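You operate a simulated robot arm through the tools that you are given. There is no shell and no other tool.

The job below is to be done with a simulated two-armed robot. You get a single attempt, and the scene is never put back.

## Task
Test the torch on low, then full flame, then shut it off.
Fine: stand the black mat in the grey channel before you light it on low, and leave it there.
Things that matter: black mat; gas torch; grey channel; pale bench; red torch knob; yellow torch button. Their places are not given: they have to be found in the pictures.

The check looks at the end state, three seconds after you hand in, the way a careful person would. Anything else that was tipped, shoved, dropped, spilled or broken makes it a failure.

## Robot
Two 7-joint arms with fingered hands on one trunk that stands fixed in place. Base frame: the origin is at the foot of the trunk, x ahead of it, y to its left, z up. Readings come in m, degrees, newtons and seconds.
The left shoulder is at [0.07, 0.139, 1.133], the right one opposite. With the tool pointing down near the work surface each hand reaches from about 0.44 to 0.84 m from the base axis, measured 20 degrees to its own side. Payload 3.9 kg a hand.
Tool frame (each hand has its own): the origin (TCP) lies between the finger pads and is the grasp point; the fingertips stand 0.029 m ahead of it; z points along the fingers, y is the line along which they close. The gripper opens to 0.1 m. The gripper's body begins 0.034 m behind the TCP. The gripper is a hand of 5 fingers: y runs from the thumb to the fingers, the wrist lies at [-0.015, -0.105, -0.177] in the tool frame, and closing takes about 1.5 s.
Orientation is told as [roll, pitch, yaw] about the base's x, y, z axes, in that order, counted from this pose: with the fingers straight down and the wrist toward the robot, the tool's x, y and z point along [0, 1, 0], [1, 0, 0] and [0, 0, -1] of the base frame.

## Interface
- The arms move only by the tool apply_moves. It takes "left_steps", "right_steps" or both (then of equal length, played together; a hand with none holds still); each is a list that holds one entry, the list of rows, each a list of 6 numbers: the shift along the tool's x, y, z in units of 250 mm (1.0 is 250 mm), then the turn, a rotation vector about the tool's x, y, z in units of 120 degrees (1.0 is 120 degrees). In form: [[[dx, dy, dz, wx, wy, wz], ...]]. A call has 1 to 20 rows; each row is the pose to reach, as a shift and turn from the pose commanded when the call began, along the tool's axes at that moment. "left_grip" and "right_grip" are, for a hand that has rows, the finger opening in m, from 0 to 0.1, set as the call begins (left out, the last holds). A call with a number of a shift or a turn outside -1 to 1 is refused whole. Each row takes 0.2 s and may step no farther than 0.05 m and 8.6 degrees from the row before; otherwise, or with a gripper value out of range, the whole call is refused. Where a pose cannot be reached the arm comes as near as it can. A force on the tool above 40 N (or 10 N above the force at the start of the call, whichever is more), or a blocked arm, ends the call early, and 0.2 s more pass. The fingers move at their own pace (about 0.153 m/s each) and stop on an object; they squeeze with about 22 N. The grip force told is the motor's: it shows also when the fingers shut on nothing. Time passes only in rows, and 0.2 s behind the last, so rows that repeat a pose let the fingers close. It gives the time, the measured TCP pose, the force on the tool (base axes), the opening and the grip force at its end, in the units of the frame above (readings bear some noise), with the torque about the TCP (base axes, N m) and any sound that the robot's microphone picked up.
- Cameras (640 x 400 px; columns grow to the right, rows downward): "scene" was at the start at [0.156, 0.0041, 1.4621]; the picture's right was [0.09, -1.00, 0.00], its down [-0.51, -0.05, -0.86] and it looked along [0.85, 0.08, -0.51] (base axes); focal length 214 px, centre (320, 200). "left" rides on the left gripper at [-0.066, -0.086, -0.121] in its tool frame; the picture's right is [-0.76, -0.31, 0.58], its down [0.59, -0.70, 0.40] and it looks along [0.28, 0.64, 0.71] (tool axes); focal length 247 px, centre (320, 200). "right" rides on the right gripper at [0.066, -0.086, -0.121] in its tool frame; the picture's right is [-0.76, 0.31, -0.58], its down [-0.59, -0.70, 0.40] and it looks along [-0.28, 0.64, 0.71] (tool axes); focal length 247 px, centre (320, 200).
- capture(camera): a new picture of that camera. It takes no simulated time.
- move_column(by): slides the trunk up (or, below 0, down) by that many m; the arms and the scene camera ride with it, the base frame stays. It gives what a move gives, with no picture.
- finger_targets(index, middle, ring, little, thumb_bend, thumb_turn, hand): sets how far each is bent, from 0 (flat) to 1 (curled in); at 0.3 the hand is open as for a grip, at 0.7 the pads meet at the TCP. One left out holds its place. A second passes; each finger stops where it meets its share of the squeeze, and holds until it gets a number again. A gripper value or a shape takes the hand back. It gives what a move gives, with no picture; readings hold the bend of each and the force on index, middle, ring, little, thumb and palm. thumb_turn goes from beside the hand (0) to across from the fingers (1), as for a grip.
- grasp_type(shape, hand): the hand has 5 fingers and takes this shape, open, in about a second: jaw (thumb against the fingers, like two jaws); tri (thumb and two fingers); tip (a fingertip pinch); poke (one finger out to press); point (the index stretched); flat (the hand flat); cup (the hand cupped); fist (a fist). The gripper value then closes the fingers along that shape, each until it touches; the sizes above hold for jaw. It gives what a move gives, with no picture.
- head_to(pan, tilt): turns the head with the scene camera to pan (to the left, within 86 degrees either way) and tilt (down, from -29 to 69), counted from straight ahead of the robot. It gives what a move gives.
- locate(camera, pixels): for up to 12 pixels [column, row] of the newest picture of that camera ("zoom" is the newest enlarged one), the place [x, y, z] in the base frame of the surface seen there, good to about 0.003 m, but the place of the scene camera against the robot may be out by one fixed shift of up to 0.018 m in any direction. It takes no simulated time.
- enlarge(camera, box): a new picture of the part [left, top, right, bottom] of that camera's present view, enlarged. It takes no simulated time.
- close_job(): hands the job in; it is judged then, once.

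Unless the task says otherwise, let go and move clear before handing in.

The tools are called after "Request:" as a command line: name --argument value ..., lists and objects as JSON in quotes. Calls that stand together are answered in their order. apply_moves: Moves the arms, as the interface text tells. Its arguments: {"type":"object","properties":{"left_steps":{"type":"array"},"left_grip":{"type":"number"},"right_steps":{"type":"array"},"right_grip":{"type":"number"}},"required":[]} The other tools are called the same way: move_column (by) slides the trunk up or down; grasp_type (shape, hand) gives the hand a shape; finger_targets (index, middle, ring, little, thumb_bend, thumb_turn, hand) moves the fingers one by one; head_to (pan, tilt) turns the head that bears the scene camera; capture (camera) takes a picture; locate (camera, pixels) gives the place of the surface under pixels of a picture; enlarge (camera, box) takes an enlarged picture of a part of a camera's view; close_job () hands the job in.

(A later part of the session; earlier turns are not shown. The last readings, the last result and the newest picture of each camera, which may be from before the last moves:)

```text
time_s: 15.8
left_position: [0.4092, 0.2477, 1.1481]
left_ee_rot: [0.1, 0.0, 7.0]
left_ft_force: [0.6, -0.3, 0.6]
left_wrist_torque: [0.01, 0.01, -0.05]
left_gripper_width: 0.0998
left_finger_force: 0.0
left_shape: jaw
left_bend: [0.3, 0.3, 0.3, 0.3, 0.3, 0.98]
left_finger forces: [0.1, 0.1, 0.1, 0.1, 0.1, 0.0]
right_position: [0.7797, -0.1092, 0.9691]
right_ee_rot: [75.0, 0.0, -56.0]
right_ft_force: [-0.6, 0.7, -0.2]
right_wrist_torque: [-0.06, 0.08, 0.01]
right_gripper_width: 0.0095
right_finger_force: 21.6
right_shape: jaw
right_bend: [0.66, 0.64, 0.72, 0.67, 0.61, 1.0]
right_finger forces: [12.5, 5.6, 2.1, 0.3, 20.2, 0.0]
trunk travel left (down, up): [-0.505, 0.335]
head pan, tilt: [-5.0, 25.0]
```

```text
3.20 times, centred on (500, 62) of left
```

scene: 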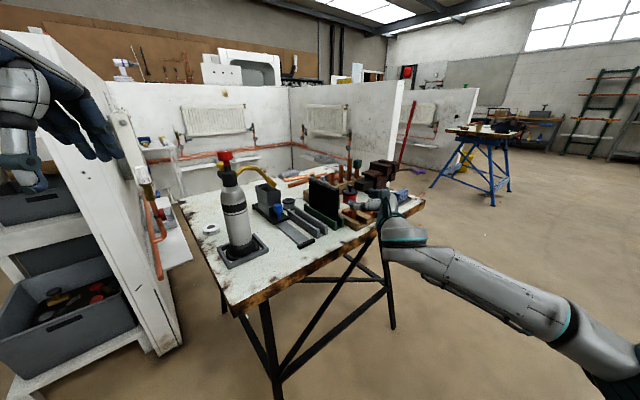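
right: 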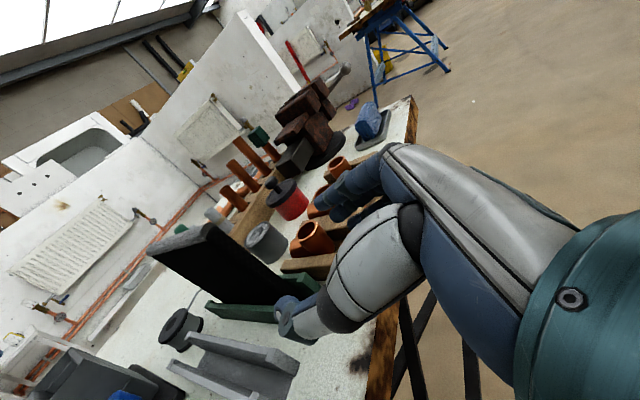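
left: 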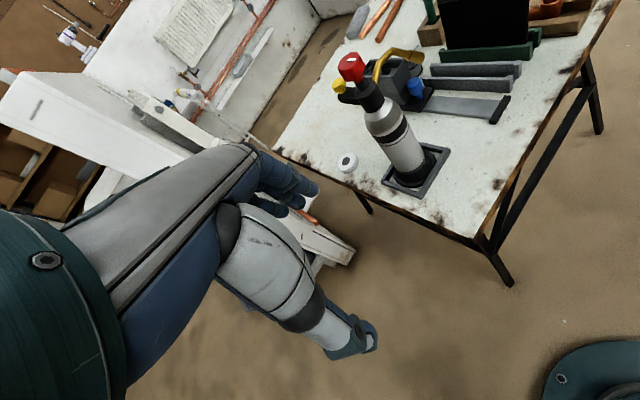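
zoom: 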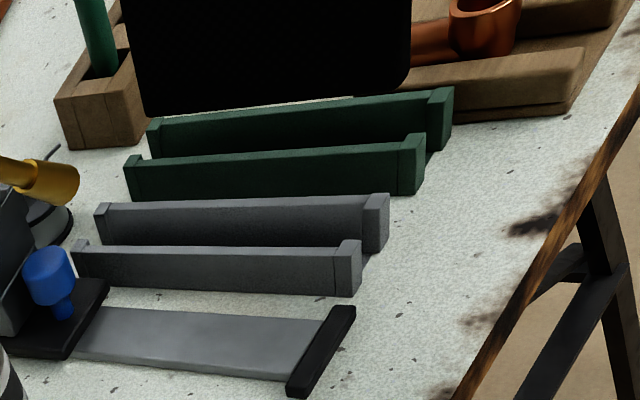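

The mat now hangs clear above the green channel and the grey channel is fully visible in the left view. I'll locate the grey wall tops and the mat's bottom edge in this zoom.

Request:
locate --camera "zoom" --pixels '[[374, 198], [348, 243], [82, 243], [103, 206], [240, 202], [220, 243], [160, 106], [390, 82], [270, 97], [290, 225], [270, 238], [200, 90]]'

Request:
enlarge --camera "left" --box '[420, 40, 540, 115]'

```text
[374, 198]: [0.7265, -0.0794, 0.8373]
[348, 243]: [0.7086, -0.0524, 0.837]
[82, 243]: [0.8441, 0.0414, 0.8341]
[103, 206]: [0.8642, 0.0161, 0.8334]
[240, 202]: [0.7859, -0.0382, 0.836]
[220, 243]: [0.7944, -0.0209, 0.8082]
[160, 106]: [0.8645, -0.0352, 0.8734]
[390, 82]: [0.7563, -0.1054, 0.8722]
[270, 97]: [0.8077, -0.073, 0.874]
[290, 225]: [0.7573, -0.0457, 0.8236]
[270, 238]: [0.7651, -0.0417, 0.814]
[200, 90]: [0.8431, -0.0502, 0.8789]
```

```text
5.33 times, centred on (480, 78) of left
```

zoom: 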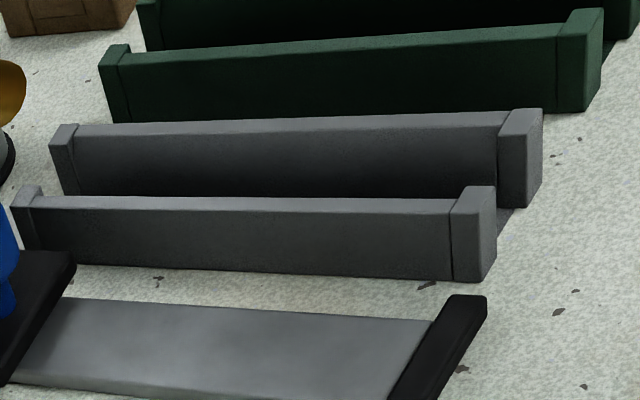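

The left view suggests the mat's lower edge (n≈0.514) leans slightly toward the grey channel compared with its upper part. I'll sample the face at several heights from both cameras to measure the tilt.

Request:
enlarge --camera "right" --box '[200, 180, 440, 390]'

Request:
locate --camera "zoom" --pixels '[[200, 120], [200, 200], [240, 260], [300, 290], [150, 110], [320, 110], [350, 275], [450, 290], [520, 300], [300, 60], [300, 200], [280, 240]]'

Request:
enlarge --camera "left" --box '[420, 0, 560, 115]'

Request:
locate --camera "zoom" --pixels '[[90, 20], [90, 60], [90, 100], [90, 135], [200, 10], [200, 50], [200, 90], [200, 120], [350, 15], [350, 60], [350, 95], [300, 100]]'

```text
1.90 times, centred on (320, 285) of right
```

zoom: 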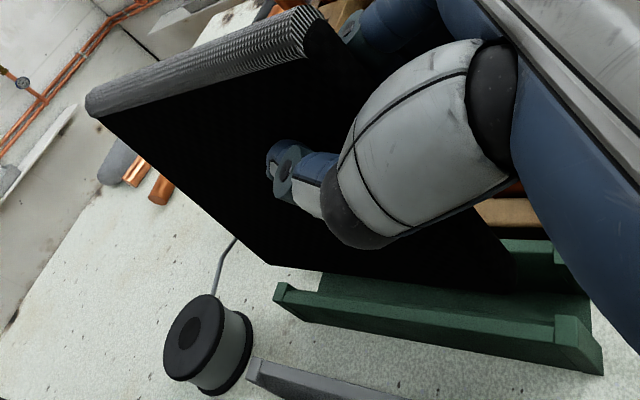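

```text
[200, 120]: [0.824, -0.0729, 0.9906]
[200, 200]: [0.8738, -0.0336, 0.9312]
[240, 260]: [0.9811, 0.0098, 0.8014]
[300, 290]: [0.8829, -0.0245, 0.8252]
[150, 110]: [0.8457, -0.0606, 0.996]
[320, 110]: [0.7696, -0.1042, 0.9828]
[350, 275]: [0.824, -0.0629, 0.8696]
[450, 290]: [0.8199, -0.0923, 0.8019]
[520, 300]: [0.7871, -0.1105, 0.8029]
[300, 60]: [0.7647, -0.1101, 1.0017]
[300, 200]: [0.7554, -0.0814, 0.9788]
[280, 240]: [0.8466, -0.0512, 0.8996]
```

```text
3.48 times, centred on (490, 58) of left
```

zoom: 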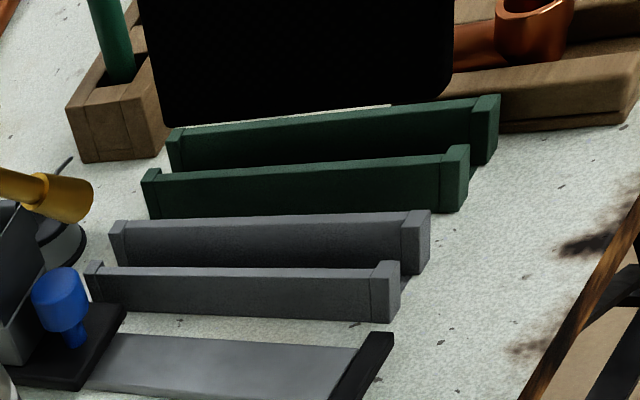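

```text
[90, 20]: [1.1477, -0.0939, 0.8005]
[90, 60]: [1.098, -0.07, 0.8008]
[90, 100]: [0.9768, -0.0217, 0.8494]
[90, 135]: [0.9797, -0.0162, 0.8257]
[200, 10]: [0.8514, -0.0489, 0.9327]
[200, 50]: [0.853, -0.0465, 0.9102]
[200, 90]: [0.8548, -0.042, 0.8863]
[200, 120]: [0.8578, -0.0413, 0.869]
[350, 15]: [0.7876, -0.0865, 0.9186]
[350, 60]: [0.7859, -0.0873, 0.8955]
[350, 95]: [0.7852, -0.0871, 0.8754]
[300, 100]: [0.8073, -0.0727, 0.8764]
```

Fitting those points, the mat leans about 3° (bottom toward the torch) and is yawed about 2° in the hand, and the grey slot is centred near n≈0.454. I'll carry it 7 cm across at this height while taking out both tilts.

Request:
apply_moves --right_steps '[[[0, -0.035, 0, 0.0012, 0, -0.0036], [0, -0.07, 0, 0.0024, 0, -0.0071], [0, -0.105, 0, 0.0036, 0, -0.0107], [0, -0.14, 0, 0.0048, 0, -0.0143], [0, -0.175, 0, 0.006, 0, -0.0178], [0, -0.21, 0, 0.0072, 0, -0.0214], [0, -0.245, 0, 0.0084, 0, -0.025], [0, -0.28, 0, 0.0096, 0, -0.0285], [0, -0.28, 0, 0.0096, 0, -0.0285]]]'

Request:
enlarge --camera "right" --box '[160, 170, 440, 380]'

Request:
enlarge --camera "scene" --box '[240, 150, 400, 270]'

Request:
enlarge --camera "left" --box '[400, 0, 560, 115]'

```text
time_s: 17.8
left_position: [0.4084, 0.2479, 1.1478]
left_ee_rot: [0.0, 0.1, 7.1]
left_ft_force: [0.1, 0.2, 0.1]
left_wrist_torque: [0.02, 0.0, 0.01]
left_gripper_width: 0.0998
left_finger_force: 0.1
left_shape: jaw
left_bend: [0.3, 0.3, 0.3, 0.3, 0.3, 0.98]
left_finger forces: [0.1, 0.1, 0.0, 0.1, 0.0, 0.0]
right_position: [0.7409, -0.0518, 0.9699]
right_ee_rot: [74.9, -3.1, -54.0]
right_ft_force: [0.3, 0.7, -0.3]
right_wrist_torque: [-0.03, 0.07, 0.02]
right_gripper_width: 0.0097
right_finger_force: 21.9
right_shape: jaw
right_bend: [0.66, 0.64, 0.72, 0.67, 0.61, 1.0]
right_finger forces: [12.6, 5.7, 2.1, 0.2, 20.3, 0.0]
trunk travel left (down, up): [-0.505, 0.335]
head pan, tilt: [-5.0, 25.0]
```

```text
1.90 times, centred on (300, 275) of right
```

zoom: 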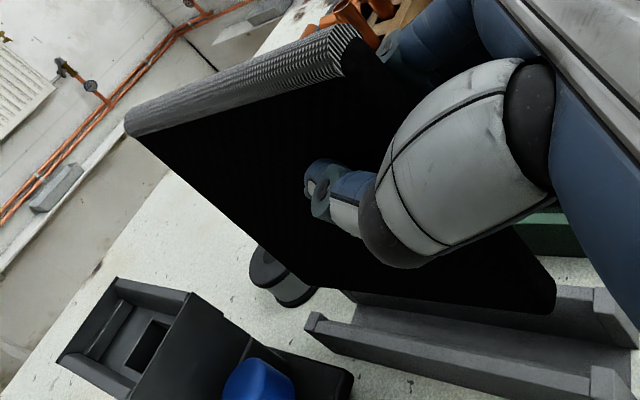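

```text
3.33 times, centred on (320, 210) of scene
```

zoom: 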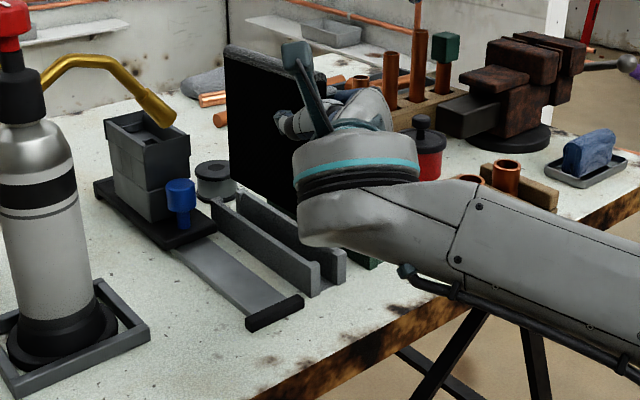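

```text
3.48 times, centred on (480, 58) of left
```

zoom: 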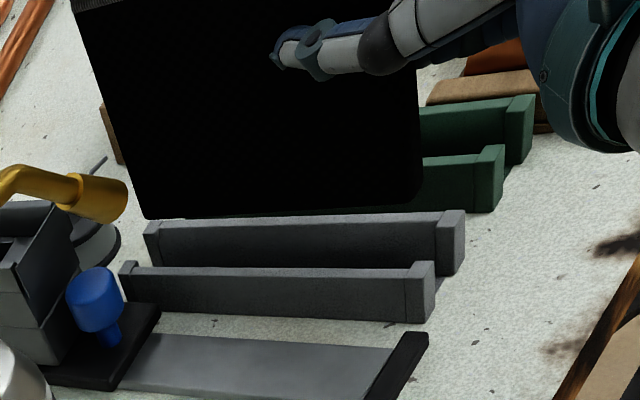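

The mat now hangs just above the grey channel. I'll measure its face and the wall tops together in the same left zoom.

Request:
locate --camera "zoom" --pixels '[[160, 30], [160, 100], [170, 195], [280, 120], [280, 200], [400, 100], [400, 190], [452, 214], [420, 265], [153, 230], [280, 219], [130, 267]]'

Request:
enlarge --camera "right" --box '[160, 170, 440, 380]'

Request:
locate --camera "zoom" --pixels '[[200, 130], [200, 160], [280, 130], [280, 200], [300, 250], [330, 70], [450, 290], [530, 300], [313, 320], [600, 378], [400, 295], [480, 335]]'

```text
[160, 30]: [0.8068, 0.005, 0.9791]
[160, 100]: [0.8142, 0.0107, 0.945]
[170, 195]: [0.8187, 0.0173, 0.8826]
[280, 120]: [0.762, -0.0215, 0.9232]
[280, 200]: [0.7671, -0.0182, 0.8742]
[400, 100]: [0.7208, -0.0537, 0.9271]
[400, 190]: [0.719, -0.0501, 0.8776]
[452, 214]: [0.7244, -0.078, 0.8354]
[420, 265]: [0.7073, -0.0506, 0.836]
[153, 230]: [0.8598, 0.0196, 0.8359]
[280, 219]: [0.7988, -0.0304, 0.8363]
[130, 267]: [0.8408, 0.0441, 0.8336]
```

```text
1.90 times, centred on (300, 275) of right
```

zoom: 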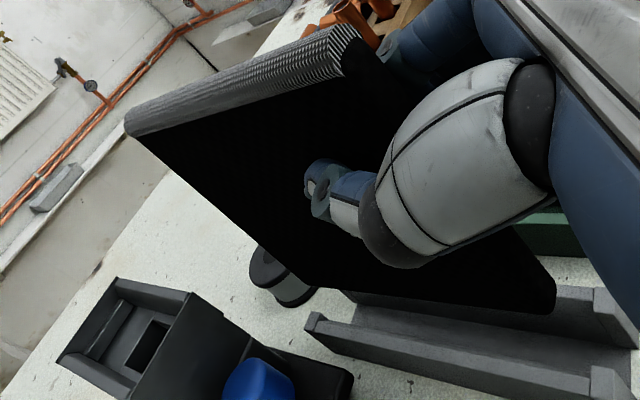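

```text
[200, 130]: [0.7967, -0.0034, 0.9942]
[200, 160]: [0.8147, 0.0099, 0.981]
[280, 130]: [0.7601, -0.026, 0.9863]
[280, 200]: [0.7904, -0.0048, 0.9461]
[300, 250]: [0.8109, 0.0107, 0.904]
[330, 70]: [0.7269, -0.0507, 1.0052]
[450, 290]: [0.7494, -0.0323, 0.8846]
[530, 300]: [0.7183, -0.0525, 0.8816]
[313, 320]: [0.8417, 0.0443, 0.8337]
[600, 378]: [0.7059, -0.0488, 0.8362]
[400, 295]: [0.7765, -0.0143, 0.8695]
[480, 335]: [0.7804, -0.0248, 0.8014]
```

Slot centre is n≈0.4535 and the mat's centre is at about 0.452, both cameras agree within 2 mm. I'll lower it to just above the walls with a 2 mm nudge, then check again.

Request:
apply_moves --right_steps '[[[-0.027, 0.0005, 0.0073, 0, 0, 0], [-0.054, 0.001, 0.0146, 0, 0, 0], [-0.081, 0.0015, 0.0218, 0, 0, 0], [-0.108, 0.002, 0.0291, 0, 0, 0], [-0.108, 0.002, 0.0291, 0, 0, 0]]]'

Request:
enlarge --camera "left" --box '[410, 20, 550, 110]'

Request:
enlarge --camera "right" --box '[240, 250, 440, 390]'

Request:
enlarge --camera "scene" --box '[270, 165, 350, 245]'

```text
time_s: 19.0
left_position: [0.4109, 0.2484, 1.1487]
left_ee_rot: [0.0, 0.0, 7.1]
left_ft_force: [0.8, -0.4, 0.1]
left_wrist_torque: [-0.02, 0.01, -0.03]
left_gripper_width: 0.0999
left_finger_force: 0.1
left_shape: jaw
left_bend: [0.3, 0.3, 0.3, 0.3, 0.3, 0.98]
left_finger forces: [0.1, 0.0, 0.0, 0.0, 0.0, 0.0]
right_position: [0.7426, -0.0534, 0.9409]
right_ee_rot: [74.9, -3.0, -53.9]
right_ft_force: [0.2, 0.3, 0.1]
right_wrist_torque: [-0.02, 0.08, -0.02]
right_gripper_width: 0.0098
right_finger_force: 21.7
right_shape: jaw
right_bend: [0.66, 0.64, 0.72, 0.67, 0.61, 1.0]
right_finger forces: [12.5, 5.6, 2.2, 0.1, 20.3, 0.0]
trunk travel left (down, up): [-0.505, 0.335]
head pan, tilt: [-5.0, 25.0]
```

```text
4.44 times, centred on (480, 65) of left
```

zoom: 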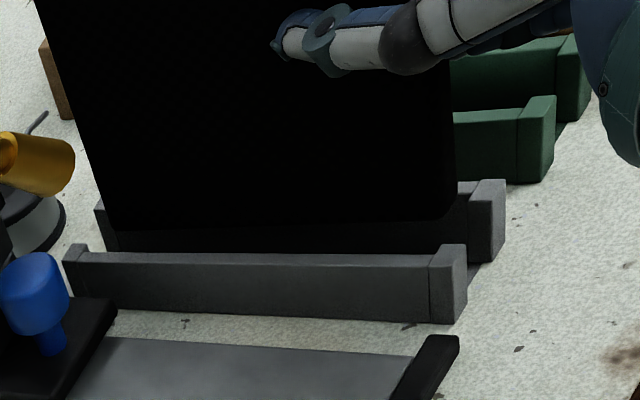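

```text
2.86 times, centred on (340, 320) of right
```

zoom: 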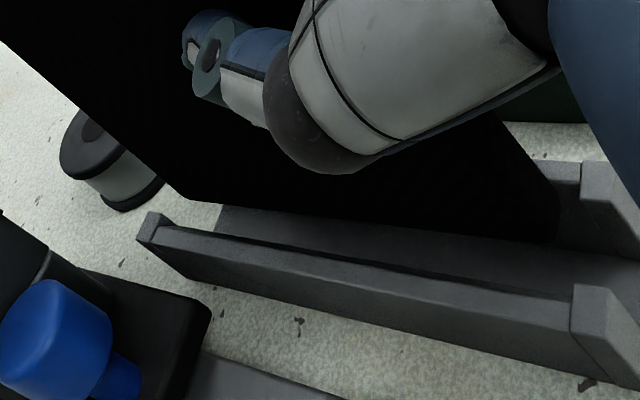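

```text
5.00 times, centred on (310, 205) of scene
```

zoom: 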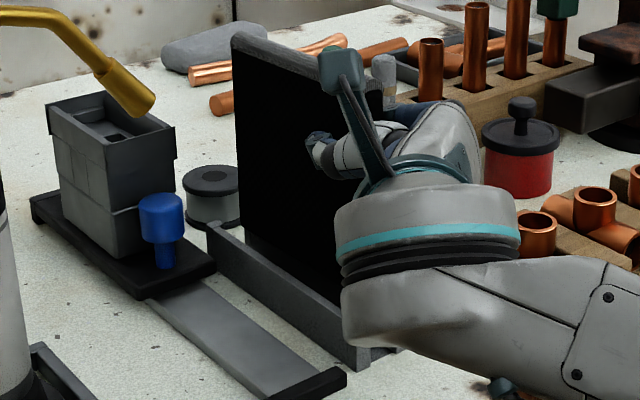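

The mat's bottom edge is visible between the two grey walls in the right zoom. I'll measure it against the walls once more before inserting.

Request:
enlarge --camera "right" --box '[240, 250, 440, 390]'

Request:
locate --camera "zoom" --pixels '[[220, 195], [300, 200], [420, 215], [530, 228], [300, 225], [350, 262], [400, 268], [590, 300], [150, 225], [572, 175], [600, 185], [595, 250]]'

Request:
enlarge --camera "left" --box '[410, 20, 550, 110]'

Request:
locate --camera "zoom" --pixels '[[120, 215], [200, 215], [300, 212], [430, 205], [430, 150], [150, 150], [150, 243], [470, 188], [445, 250], [300, 235], [100, 208], [85, 255]]'

```text
2.86 times, centred on (340, 320) of right
```

zoom: 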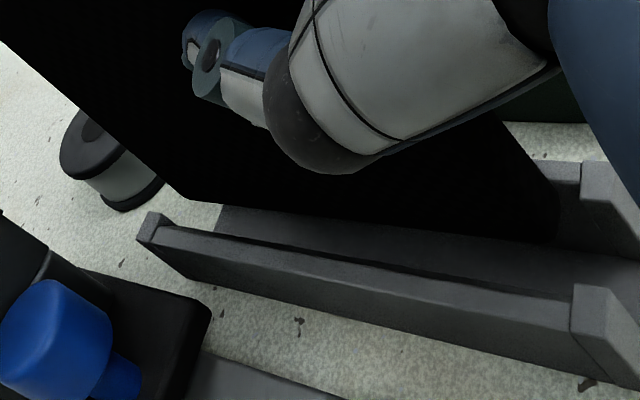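

```text
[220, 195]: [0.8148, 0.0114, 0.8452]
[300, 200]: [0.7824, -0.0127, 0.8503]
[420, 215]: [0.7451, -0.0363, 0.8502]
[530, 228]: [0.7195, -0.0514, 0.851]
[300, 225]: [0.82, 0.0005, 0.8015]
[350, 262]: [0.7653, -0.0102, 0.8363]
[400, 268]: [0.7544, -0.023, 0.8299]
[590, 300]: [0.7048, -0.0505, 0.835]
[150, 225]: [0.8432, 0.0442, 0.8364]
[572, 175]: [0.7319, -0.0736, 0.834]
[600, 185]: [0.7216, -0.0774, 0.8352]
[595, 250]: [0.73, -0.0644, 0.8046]
```

```text
4.44 times, centred on (480, 65) of left
```

zoom: 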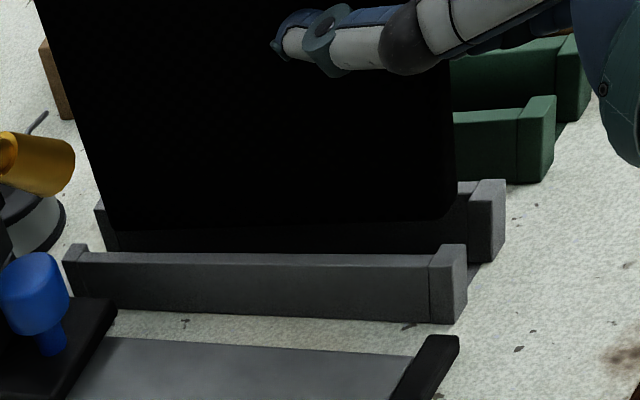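

```text
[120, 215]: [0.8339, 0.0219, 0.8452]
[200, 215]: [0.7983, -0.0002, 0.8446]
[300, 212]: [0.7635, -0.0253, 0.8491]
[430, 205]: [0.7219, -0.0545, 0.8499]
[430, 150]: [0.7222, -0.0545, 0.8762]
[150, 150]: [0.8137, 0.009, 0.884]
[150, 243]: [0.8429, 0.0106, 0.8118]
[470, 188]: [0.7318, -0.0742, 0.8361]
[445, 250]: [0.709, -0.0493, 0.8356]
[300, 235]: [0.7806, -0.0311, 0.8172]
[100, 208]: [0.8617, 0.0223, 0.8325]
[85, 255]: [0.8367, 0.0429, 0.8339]
```

The mat's bottom spans n≈0.4486–0.4586 and the slot spans about 0.443–0.4635, so it is centred. I'll lower it 34 mm into the slot and watch the force.

Request:
apply_moves --right_steps '[[[-0.0193, -0.0011, 0.0052, 0, 0, 0], [-0.0386, -0.0022, 0.0104, 0, 0, 0], [-0.0578, -0.0032, 0.0156, 0, 0, 0], [-0.0771, -0.0043, 0.0208, 0, 0, 0], [-0.0964, -0.0054, 0.026, 0, 0, 0], [-0.1118, -0.0063, 0.0302, 0, 0, 0], [-0.1234, -0.0069, 0.0333, 0, 0, 0], [-0.1311, -0.0073, 0.0354, 0, 0, 0], [-0.1311, -0.0073, 0.0354, 0, 0, 0]]]'

Request:
enlarge --camera "left" --box '[410, 20, 550, 110]'

Request:
enlarge --camera "right" --box '[160, 180, 440, 390]'

```text
time_s: 21.0
left_position: [0.41, 0.2488, 1.1471]
left_ee_rot: [0.0, 0.1, 7.0]
left_ft_force: [0.3, -0.6, 0.7]
left_wrist_torque: [0.01, -0.01, -0.02]
left_gripper_width: 0.0997
left_finger_force: 0.1
left_shape: jaw
left_bend: [0.3, 0.3, 0.3, 0.3, 0.3, 0.98]
left_finger forces: [0.1, 0.0, 0.1, 0.0, 0.0, 0.0]
right_position: [0.7429, -0.0526, 0.9071]
right_ee_rot: [74.9, -3.0, -53.9]
right_ft_force: [0.9, 0.7, 0.1]
right_wrist_torque: [-0.01, 0.03, -0.01]
right_gripper_width: 0.0097
right_finger_force: 22.5
right_shape: jaw
right_bend: [0.66, 0.64, 0.72, 0.67, 0.61, 1.0]
right_finger forces: [12.6, 5.5, 2.0, 0.2, 20.5, 0.0]
trunk travel left (down, up): [-0.505, 0.335]
head pan, tilt: [-5.0, 25.0]
```

```text
4.44 times, centred on (480, 65) of left
```

zoom: 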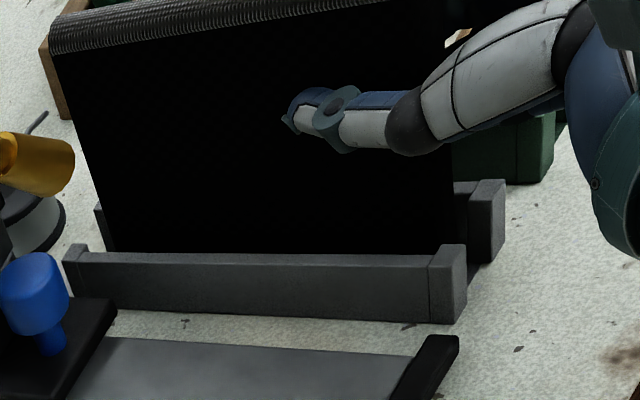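

```text
1.90 times, centred on (300, 285) of right
```

zoom: 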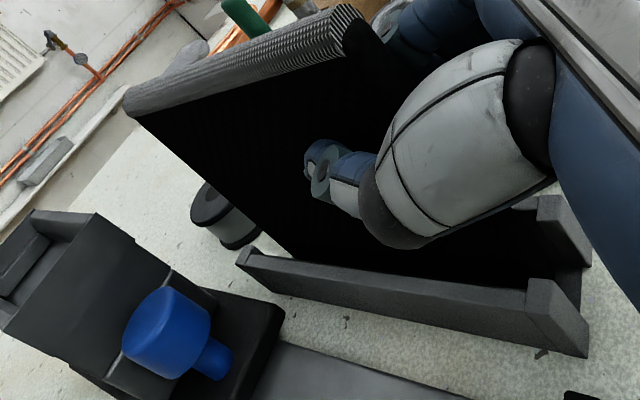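

The mat is inside the grey slot with no contact force yet. I'll lower it in 1 mm steps until the force shows the floor.

Request:
apply_moves --right_steps '[[[-0.0039, -0.0002, 0.001, 0, 0, 0], [-0.0077, -0.0004, 0.0021, 0, 0, 0], [-0.0116, -0.0006, 0.0031, 0, 0, 0], [-0.0116, -0.0006, 0.0031, 0, 0, 0]]]'

```text
time_s: 22.0
left_position: [0.4096, 0.2474, 1.1479]
left_ee_rot: [0.0, 0.0, 7.0]
left_ft_force: [-0.5, 0.0, -1.1]
left_wrist_torque: [0.0, 0.0, 0.0]
left_gripper_width: 0.0997
left_finger_force: 0.0
left_shape: jaw
left_bend: [0.3, 0.3, 0.3, 0.3, 0.3, 0.98]
left_finger forces: [0.0, 0.1, 0.0, 0.0, 0.0, 0.0]
right_position: [0.7427, -0.0525, 0.9046]
right_ee_rot: [75.0, -3.0, -54.0]
right_ft_force: [-1.0, -0.3, 0.1]
right_wrist_torque: [0.07, -0.02, 0.02]
right_gripper_width: 0.0098
right_finger_force: 22.2
right_shape: jaw
right_bend: [0.66, 0.64, 0.72, 0.67, 0.61, 1.0]
right_finger forces: [13.2, 5.5, 1.9, 0.2, 20.8, 0.0]
trunk travel left (down, up): [-0.505, 0.335]
head pan, tilt: [-5.0, 25.0]
```

The torque shifted slightly but the vertical force is still near zero. I'll go 2 mm further.

Request:
apply_moves --right_steps '[[[-0.0039, -0.0002, 0.001, 0, 0, 0], [-0.0077, -0.0004, 0.0021, 0, 0, 0], [-0.0077, -0.0004, 0.0021, 0, 0, 0]]]'

Request:
enlarge --camera "left" --box '[410, 20, 550, 110]'

Request:
locate --camera "zoom" --pixels '[[70, 40], [200, 25], [350, 5], [120, 200], [300, 220], [420, 220]]'

```text
time_s: 22.8
left_position: [0.408, 0.248, 1.1489]
left_ee_rot: [0.0, 0.0, 7.1]
left_ft_force: [0.0, 0.5, 0.0]
left_wrist_torque: [-0.02, -0.01, -0.04]
left_gripper_width: 0.0998
left_finger_force: 0.0
left_shape: jaw
left_bend: [0.3, 0.3, 0.3, 0.3, 0.3, 0.98]
left_finger forces: [0.1, 0.0, 0.1, 0.0, 0.0, 0.1]
right_position: [0.7411, -0.0526, 0.904]
right_ee_rot: [75.1, -3.0, -54.1]
right_ft_force: [0.0, 0.3, 2.7]
right_wrist_torque: [0.0, -0.07, 0.01]
right_gripper_width: 0.0099
right_finger_force: 22.0
right_shape: jaw
right_bend: [0.66, 0.64, 0.72, 0.67, 0.61, 1.0]
right_finger forces: [13.1, 5.4, 1.9, 0.2, 20.6, 0.0]
trunk travel left (down, up): [-0.505, 0.335]
head pan, tilt: [-5.0, 25.0]
```

```text
4.44 times, centred on (480, 65) of left
```

zoom: 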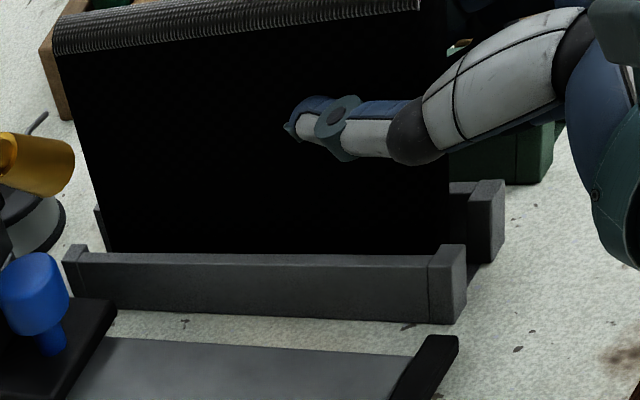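

```text
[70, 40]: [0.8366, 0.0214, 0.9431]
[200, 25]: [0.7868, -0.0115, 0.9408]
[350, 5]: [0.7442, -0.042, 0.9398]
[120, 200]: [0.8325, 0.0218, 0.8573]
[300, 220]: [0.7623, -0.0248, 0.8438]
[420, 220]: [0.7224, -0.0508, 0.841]
```

The floor contact shows (2.7 N up) and the mat is seated at the same height as before. I'll open the hand to release it.

Request:
apply_moves --right_steps '[[[0, 0, 0, 0, 0, 0], [0, 0, 0, 0, 0, 0], [0, 0, 0, 0, 0, 0], [0, 0, 0, 0, 0, 0], [0, 0, 0, 0, 0, 0]]]' --right_grip 0.07

Request:
enlarge --camera "left" --box '[410, 20, 550, 110]'

Request:
enlarge --camera "right" --box '[160, 180, 440, 390]'

```text
time_s: 24.0
left_position: [0.4094, 0.2477, 1.148]
left_ee_rot: [0.0, 0.0, 7.1]
left_ft_force: [-0.4, -0.4, 0.2]
left_wrist_torque: [0.01, 0.0, 0.02]
left_gripper_width: 0.0996
left_finger_force: 0.0
left_shape: jaw
left_bend: [0.3, 0.3, 0.3, 0.3, 0.3, 0.98]
left_finger forces: [0.1, 0.1, 0.0, 0.0, 0.0, 0.0]
right_position: [0.7413, -0.0519, 0.9023]
right_ee_rot: [74.8, -3.1, -54.0]
right_ft_force: [0.0, 0.0, 0.1]
right_wrist_torque: [-0.01, -0.02, 0.01]
right_gripper_width: 0.0697
right_finger_force: 0.1
right_shape: jaw
right_bend: [0.41, 0.36, 0.26, 0.41, 0.31, 0.99]
right_finger forces: [0.0, 0.0, 0.0, 0.1, 0.0, 0.0]
trunk travel left (down, up): [-0.505, 0.335]
head pan, tilt: [-5.0, 25.0]
```

```text
4.44 times, centred on (480, 65) of left
```

zoom: 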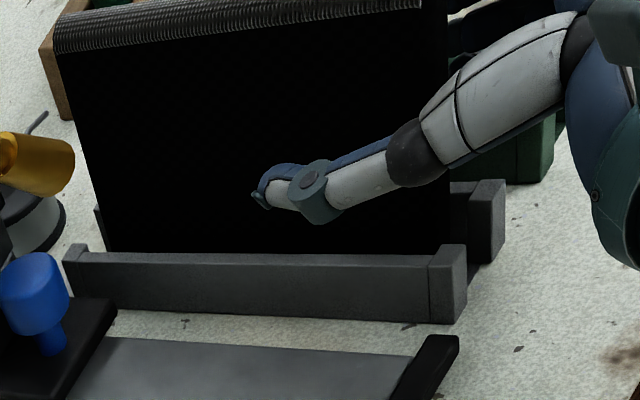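

```text
1.90 times, centred on (300, 285) of right
```

zoom: 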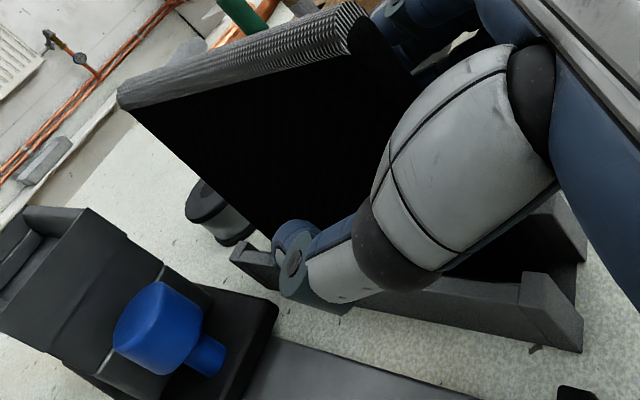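

The fingers are open and the mat stands on its own in the grey channel. I'll back the right hand straight out along the mat's length.

Request:
apply_moves --right_steps '[[[-0.0225, 0, -0.084, 0, 0, 0], [-0.045, 0, -0.1675, 0, 0, 0], [-0.0674, 0, -0.251, 0, 0, 0], [-0.09, 0, -0.335, 0, 0, 0], [-0.112, 0, -0.4185, 0, 0, 0], [-0.1347, 0, -0.502, 0, 0, 0]]]'

Request:
enlarge --camera "left" --box '[390, 0, 590, 125]'

Request:
enlarge --camera "right" --box '[60, 180, 340, 390]'

Request:
capture --camera "scene"

```text
time_s: 25.4
left_position: [0.4086, 0.2475, 1.149]
left_ee_rot: [0.0, 0.0, 7.0]
left_ft_force: [-0.7, -0.6, 0.3]
left_wrist_torque: [0.02, 0.03, 0.01]
left_gripper_width: 0.0996
left_finger_force: 0.0
left_shape: jaw
left_bend: [0.3, 0.3, 0.3, 0.3, 0.3, 0.98]
left_finger forces: [0.1, 0.0, 0.1, 0.0, 0.0, 0.1]
right_position: [0.635, -0.1294, 0.9041]
right_ee_rot: [74.9, -3.1, -54.0]
right_ft_force: [0.3, -1.1, 0.5]
right_wrist_torque: [0.0, -0.01, 0.01]
right_gripper_width: 0.0698
right_finger_force: 0.0
right_shape: jaw
right_bend: [0.41, 0.36, 0.26, 0.41, 0.3, 0.99]
right_finger forces: [0.0, 0.0, 0.0, 0.1, 0.1, 0.1]
trunk travel left (down, up): [-0.505, 0.335]
head pan, tilt: [-5.0, 25.0]
```

```text
3.20 times, centred on (490, 62) of left
```

zoom: 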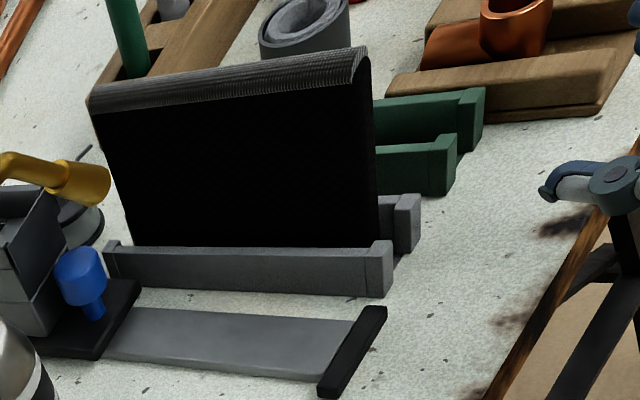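

```text
1.90 times, centred on (200, 285) of right
```

zoom: 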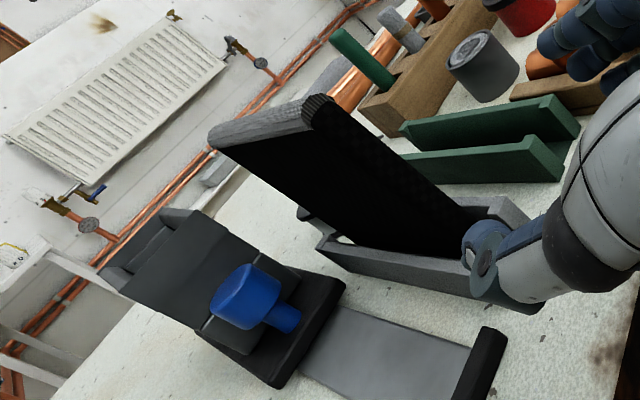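

```text
taken
```

scene: 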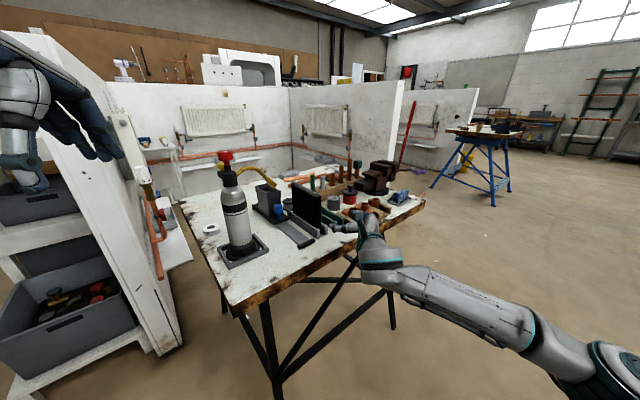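

The mat is standing upright in the grey channel and nothing else has moved. I'll swing the right hand out to the right and up, clear of the flame line.

Request:
apply_moves --right_steps '[[[0.0283, 0.072, -0.0853, 0, 0, 0], [0.0567, 0.144, -0.1707, 0, 0, 0], [0.085, 0.216, -0.256, 0, 0, 0], [0.1133, 0.288, -0.3413, 0, 0, 0], [0.1417, 0.36, -0.4267, 0, 0, 0], [0.17, 0.432, -0.512, 0, 0, 0]]]'

Request:
capture --camera "scene"

```text
time_s: 26.8
left_position: [0.4084, 0.2479, 1.1481]
left_ee_rot: [0.0, 0.0, 7.0]
left_ft_force: [0.5, 0.1, -0.7]
left_wrist_torque: [-0.03, 0.0, 0.01]
left_gripper_width: 0.0997
left_finger_force: 0.0
left_shape: jaw
left_bend: [0.3, 0.3, 0.3, 0.3, 0.3, 0.98]
left_finger forces: [0.1, 0.0, 0.0, 0.0, 0.1, 0.1]
right_position: [0.6053, -0.2797, 0.9826]
right_ee_rot: [75.0, -3.0, -54.0]
right_ft_force: [0.4, -0.3, -0.3]
right_wrist_torque: [-0.02, 0.0, -0.02]
right_gripper_width: 0.0699
right_finger_force: 0.1
right_shape: jaw
right_bend: [0.41, 0.36, 0.26, 0.41, 0.3, 0.99]
right_finger forces: [0.0, 0.1, 0.1, 0.0, 0.0, 0.1]
trunk travel left (down, up): [-0.505, 0.335]
head pan, tilt: [-5.0, 25.0]
```

```text
taken
```

scene: 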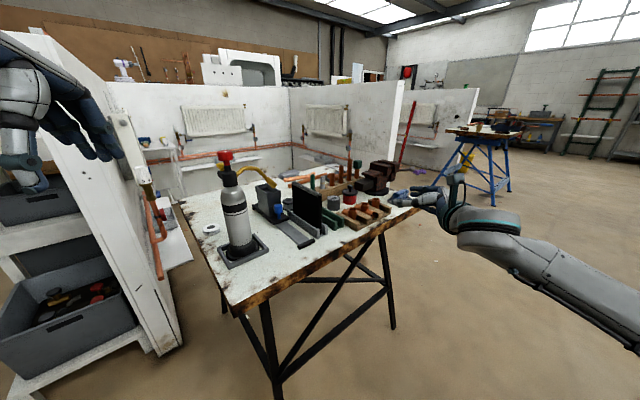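

The right hand is clear. I'll take close zooms of the torch head from the left camera while it is at this height, to read the knob mark, knob size and button.

Request:
enlarge --camera "left" --box '[320, 30, 440, 110]'

Request:
locate --camera "zoom" --pixels '[[165, 130], [160, 155], [195, 150], [170, 118], [120, 140], [210, 130], [165, 195], [110, 300], [100, 285], [115, 270], [180, 215], [150, 330]]'

Request:
enlarge --camera "scene" --box '[205, 140, 285, 190]'

```text
5.00 times, centred on (380, 70) of left
```

zoom: 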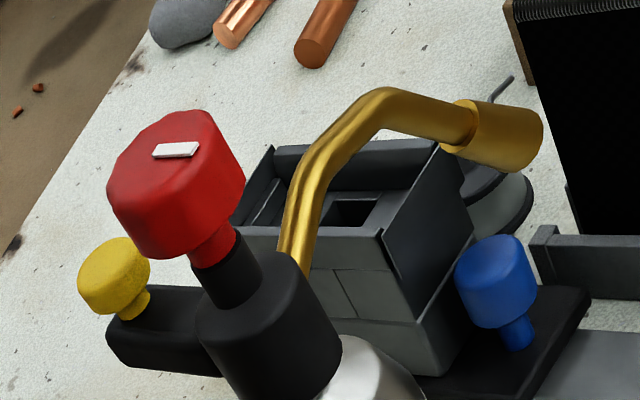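

```text
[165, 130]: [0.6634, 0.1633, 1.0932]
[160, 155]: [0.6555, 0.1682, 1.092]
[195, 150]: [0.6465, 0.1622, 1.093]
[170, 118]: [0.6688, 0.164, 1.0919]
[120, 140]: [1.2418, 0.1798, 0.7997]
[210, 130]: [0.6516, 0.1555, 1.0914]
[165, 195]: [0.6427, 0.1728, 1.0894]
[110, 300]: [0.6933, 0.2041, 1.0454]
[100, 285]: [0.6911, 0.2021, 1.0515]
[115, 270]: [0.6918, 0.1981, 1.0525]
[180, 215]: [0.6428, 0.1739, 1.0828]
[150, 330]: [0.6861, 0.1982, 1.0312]
```

```text
8.00 times, centred on (245, 165) of scene
```

zoom: 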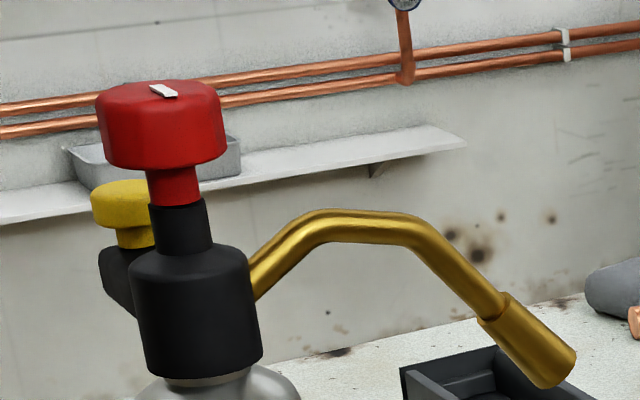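

The knob cap is about 42 mm wide with its top at z≈1.093, the yellow button top is at z≈1.0525 near (0.692, 0.200), and the mark points roughly along −t. I'll raise the trunk back up so the left hand can come down on the knob from above.

Request:
move_column --by 0.27

Request:
head_to --pan 8 --tilt 32

Request:
capture --camera "scene"

Request:
enlarge --camera "left" --box '[390, 140, 450, 180]'

Request:
enlarge --camera "scene" --box '[260, 200, 360, 265]'

```text
time_s: 29.6
left_position: [0.4105, 0.2484, 1.419]
left_ee_rot: [0.0, 0.0, 7.0]
left_ft_force: [0.3, 0.0, 0.5]
left_wrist_torque: [0.0, -0.01, 0.01]
left_gripper_width: 0.0998
left_finger_force: 0.0
left_shape: jaw
left_bend: [0.3, 0.3, 0.3, 0.3, 0.3, 0.98]
left_finger forces: [0.1, 0.0, 0.0, 0.0, 0.1, 0.0]
right_position: [0.6061, -0.2782, 1.2521]
right_ee_rot: [74.8, -3.0, -54.0]
right_ft_force: [0.2, 0.2, -0.4]
right_wrist_torque: [0.01, 0.02, -0.02]
right_gripper_width: 0.0699
right_finger_force: 0.1
right_shape: jaw
right_bend: [0.41, 0.36, 0.26, 0.41, 0.3, 0.99]
right_finger forces: [0.0, 0.1, 0.0, 0.0, 0.1, 0.1]
trunk travel left (down, up): [-0.775, 0.065]
head pan, tilt: [-5.0, 25.0]
```

```text
time_s: 30.3
left_position: [0.4094, 0.2471, 1.418]
left_ee_rot: [0.0, 0.0, 6.9]
left_ft_force: [0.9, 0.6, 0.8]
left_wrist_torque: [0.0, -0.01, 0.0]
left_gripper_width: 0.1001
left_finger_force: 0.1
left_shape: jaw
left_bend: [0.3, 0.3, 0.3, 0.3, 0.3, 0.98]
left_finger forces: [0.1, 0.1, 0.1, 0.1, 0.0, 0.0]
right_position: [0.6062, -0.2793, 1.2534]
right_ee_rot: [74.8, -3.0, -54.0]
right_ft_force: [0.7, 0.5, 0.3]
right_wrist_torque: [0.01, 0.0, 0.01]
right_gripper_width: 0.0697
right_finger_force: 0.0
right_shape: jaw
right_bend: [0.41, 0.36, 0.26, 0.41, 0.3, 0.99]
right_finger forces: [0.0, 0.0, 0.0, 0.1, 0.1, 0.0]
trunk travel left (down, up): [-0.775, 0.065]
head pan, tilt: [8.0, 32.0]
```

```text
taken
```

scene: 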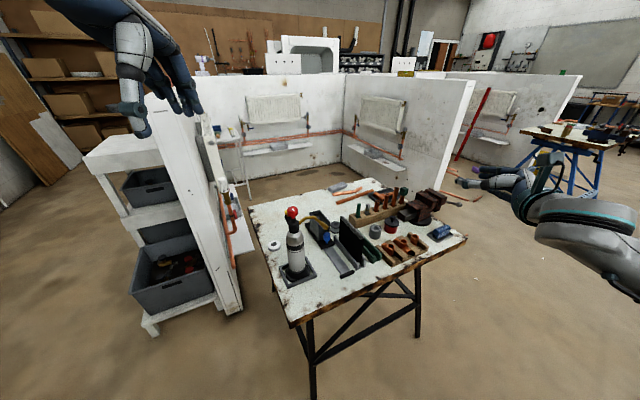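

```text
10.00 times, centred on (420, 160) of left
```

zoom: 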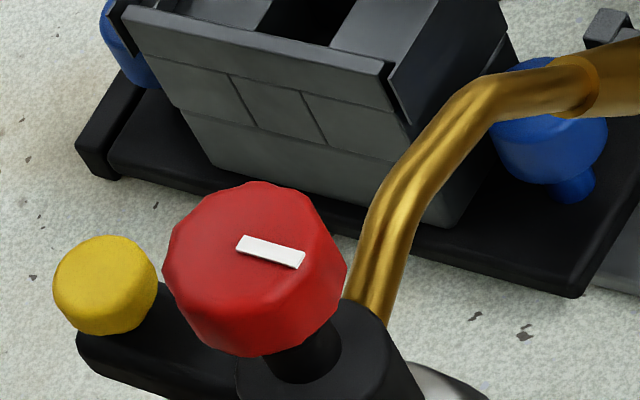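

```text
6.15 times, centred on (310, 232) of scene
```

zoom: 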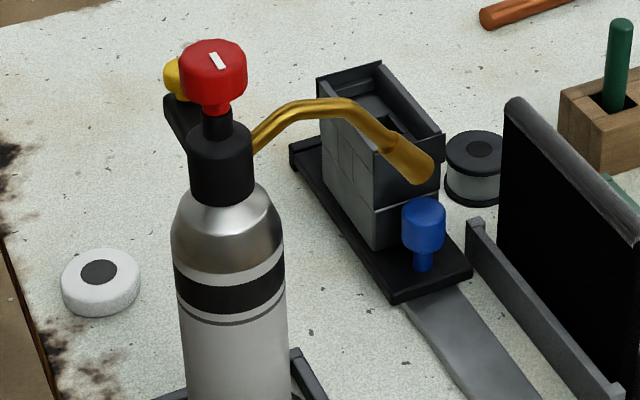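

Now I'll locate the knob rim, mark ends and button points accurately from the left camera zoom.

Request:
enlarge --camera "left" --box '[390, 140, 450, 180]'

Request:
locate --camera "zoom" --pixels '[[178, 240], [332, 245], [250, 188], [265, 300], [210, 200], [310, 205], [242, 243], [300, 262], [105, 245], [105, 290], [65, 275], [148, 275]]'

Request:
enlarge --camera "right" --box '[0, 0, 640, 400]'

```text
10.00 times, centred on (420, 160) of left
```

zoom: 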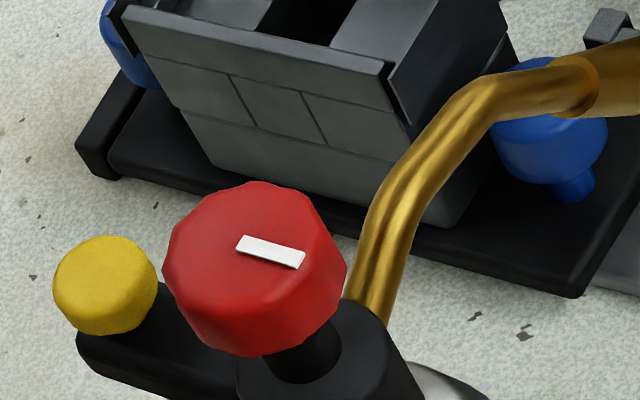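

```text
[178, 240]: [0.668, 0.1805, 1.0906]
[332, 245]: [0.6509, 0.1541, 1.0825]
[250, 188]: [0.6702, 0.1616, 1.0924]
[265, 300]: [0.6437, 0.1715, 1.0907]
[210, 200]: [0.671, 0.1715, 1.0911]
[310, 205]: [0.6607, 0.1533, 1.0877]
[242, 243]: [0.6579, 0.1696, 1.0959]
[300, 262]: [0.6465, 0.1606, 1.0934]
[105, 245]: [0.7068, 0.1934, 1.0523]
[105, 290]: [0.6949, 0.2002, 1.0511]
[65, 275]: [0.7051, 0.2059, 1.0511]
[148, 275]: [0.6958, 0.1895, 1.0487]
```

```text
1.00 times, centred on (320, 200) of right (not enlarged: the box is as wide or as high as the picture)
```

zoom: 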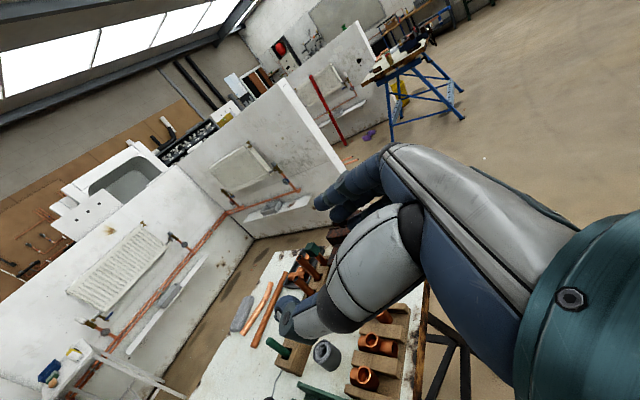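

The knob axis is at about (0.657, 0.168), the button sits on the +t side of it at about (0.700, 0.197), and the mark points −t. I'll bring the left hand over the knob, well above it, with yaw −45° so there is room to turn either way.

Request:
apply_moves --left_steps '[[[-0.0438, 0.0942, 0.0796, 0, 0, 0.0433], [-0.0876, 0.1883, 0.1592, 0, 0, 0.0867], [-0.1314, 0.2825, 0.2388, 0, 0, 0.13], [-0.1752, 0.3766, 0.3184, 0, 0, 0.1733], [-0.219, 0.4708, 0.398, 0, 0, 0.2167], [-0.2628, 0.565, 0.4776, 0, 0, 0.26], [-0.3066, 0.6591, 0.5572, 0, 0, 0.3033], [-0.3504, 0.7533, 0.6368, 0, 0, 0.3467], [-0.3942, 0.8474, 0.7164, 0, 0, 0.39], [-0.438, 0.9416, 0.796, 0, 0, 0.4333], [-0.438, 0.9416, 0.796, 0, 0, 0.4333]]]' --left_grip 0.08

Request:
capture --camera "left"

Request:
capture --camera "scene"

```text
time_s: 32.7
left_position: [0.6555, 0.1662, 1.2202]
left_ee_rot: [0.0, -0.1, -45.0]
left_ft_force: [0.1, -0.8, 0.7]
left_wrist_torque: [0.02, 0.01, -0.02]
left_gripper_width: 0.0802
left_finger_force: 0.0
left_shape: jaw
left_bend: [0.37, 0.33, 0.25, 0.37, 0.3, 0.99]
left_finger forces: [0.0, 0.0, 0.1, 0.0, 0.0, 0.0]
right_position: [0.6056, -0.2796, 1.2529]
right_ee_rot: [75.0, -3.1, -54.0]
right_ft_force: [-0.8, 0.4, 0.5]
right_wrist_torque: [0.0, 0.0, -0.01]
right_gripper_width: 0.0697
right_finger_force: 0.1
right_shape: jaw
right_bend: [0.41, 0.36, 0.26, 0.41, 0.3, 0.99]
right_finger forces: [0.0, 0.0, 0.0, 0.0, 0.1, 0.1]
trunk travel left (down, up): [-0.775, 0.065]
head pan, tilt: [8.0, 32.0]
```

```text
taken
```

left: 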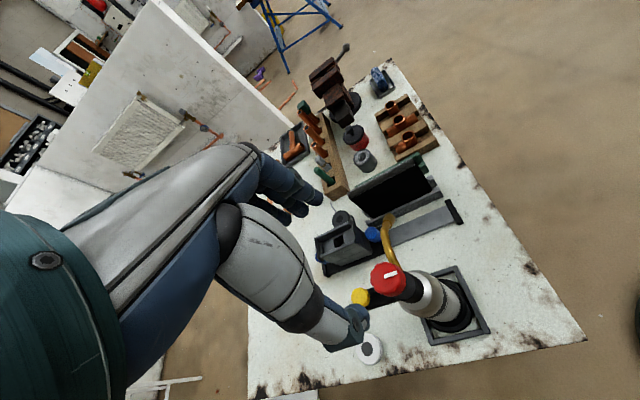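

```text
taken
```

scene: 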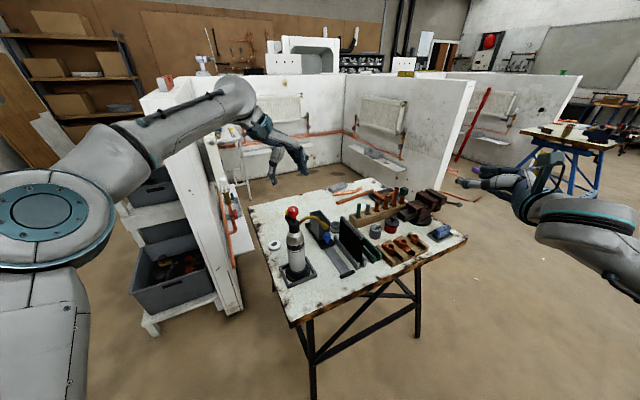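

The left hand is directly above the knob (it projects at (385, 278), as expected). I'll descend to z≈1.115 with a small centring shift and look before going onto the knob.

Request:
apply_moves --left_steps '[[[0.002, 0, 0.084, 0, 0, 0], [0.004, 0, 0.168, 0, 0, 0], [0.006, 0, 0.252, 0, 0, 0], [0.008, 0, 0.336, 0, 0, 0], [0.009, 0, 0.42, 0, 0, 0], [0.009, 0, 0.42, 0, 0, 0]]]'

Request:
capture --camera "left"

Request:
enlarge --camera "scene" --box '[240, 160, 360, 240]'

Request:
capture --camera "right"

```text
time_s: 34.1
left_position: [0.6576, 0.1688, 1.1142]
left_ee_rot: [0.0, 0.0, -45.1]
left_ft_force: [0.2, -0.4, -0.2]
left_wrist_torque: [-0.05, -0.01, 0.02]
left_gripper_width: 0.0802
left_finger_force: 0.1
left_shape: jaw
left_bend: [0.37, 0.33, 0.25, 0.37, 0.3, 0.99]
left_finger forces: [0.0, 0.0, 0.0, 0.0, 0.0, 0.1]
right_position: [0.606, -0.2783, 1.2529]
right_ee_rot: [74.9, -3.0, -53.9]
right_ft_force: [0.2, -0.3, -0.5]
right_wrist_torque: [0.04, 0.01, -0.02]
right_gripper_width: 0.0696
right_finger_force: 0.0
right_shape: jaw
right_bend: [0.41, 0.36, 0.26, 0.41, 0.3, 0.99]
right_finger forces: [0.1, 0.1, 0.0, 0.0, 0.1, 0.0]
trunk travel left (down, up): [-0.775, 0.065]
head pan, tilt: [8.0, 32.0]
```

```text
taken
```

left: 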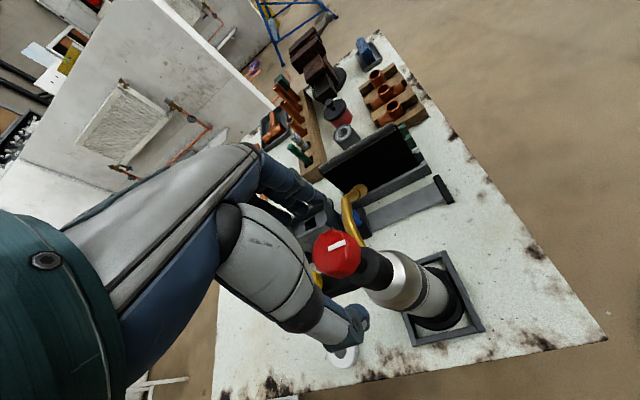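

```text
5.00 times, centred on (300, 200) of scene
```

zoom: 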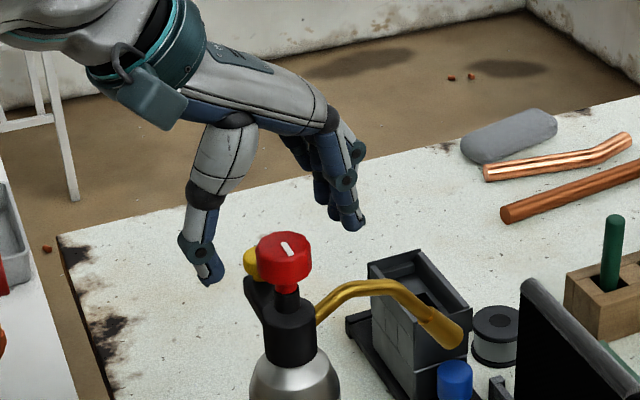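

```text
taken
```

right: 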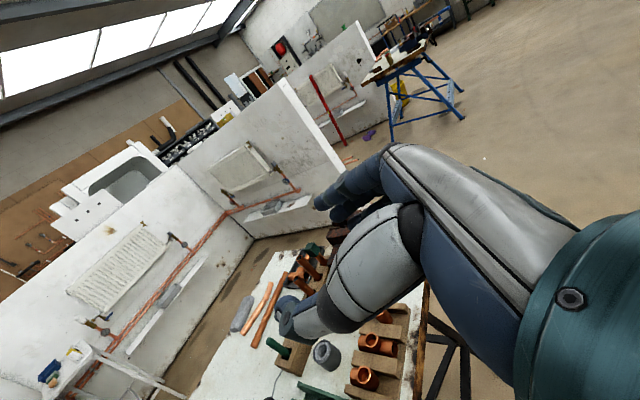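

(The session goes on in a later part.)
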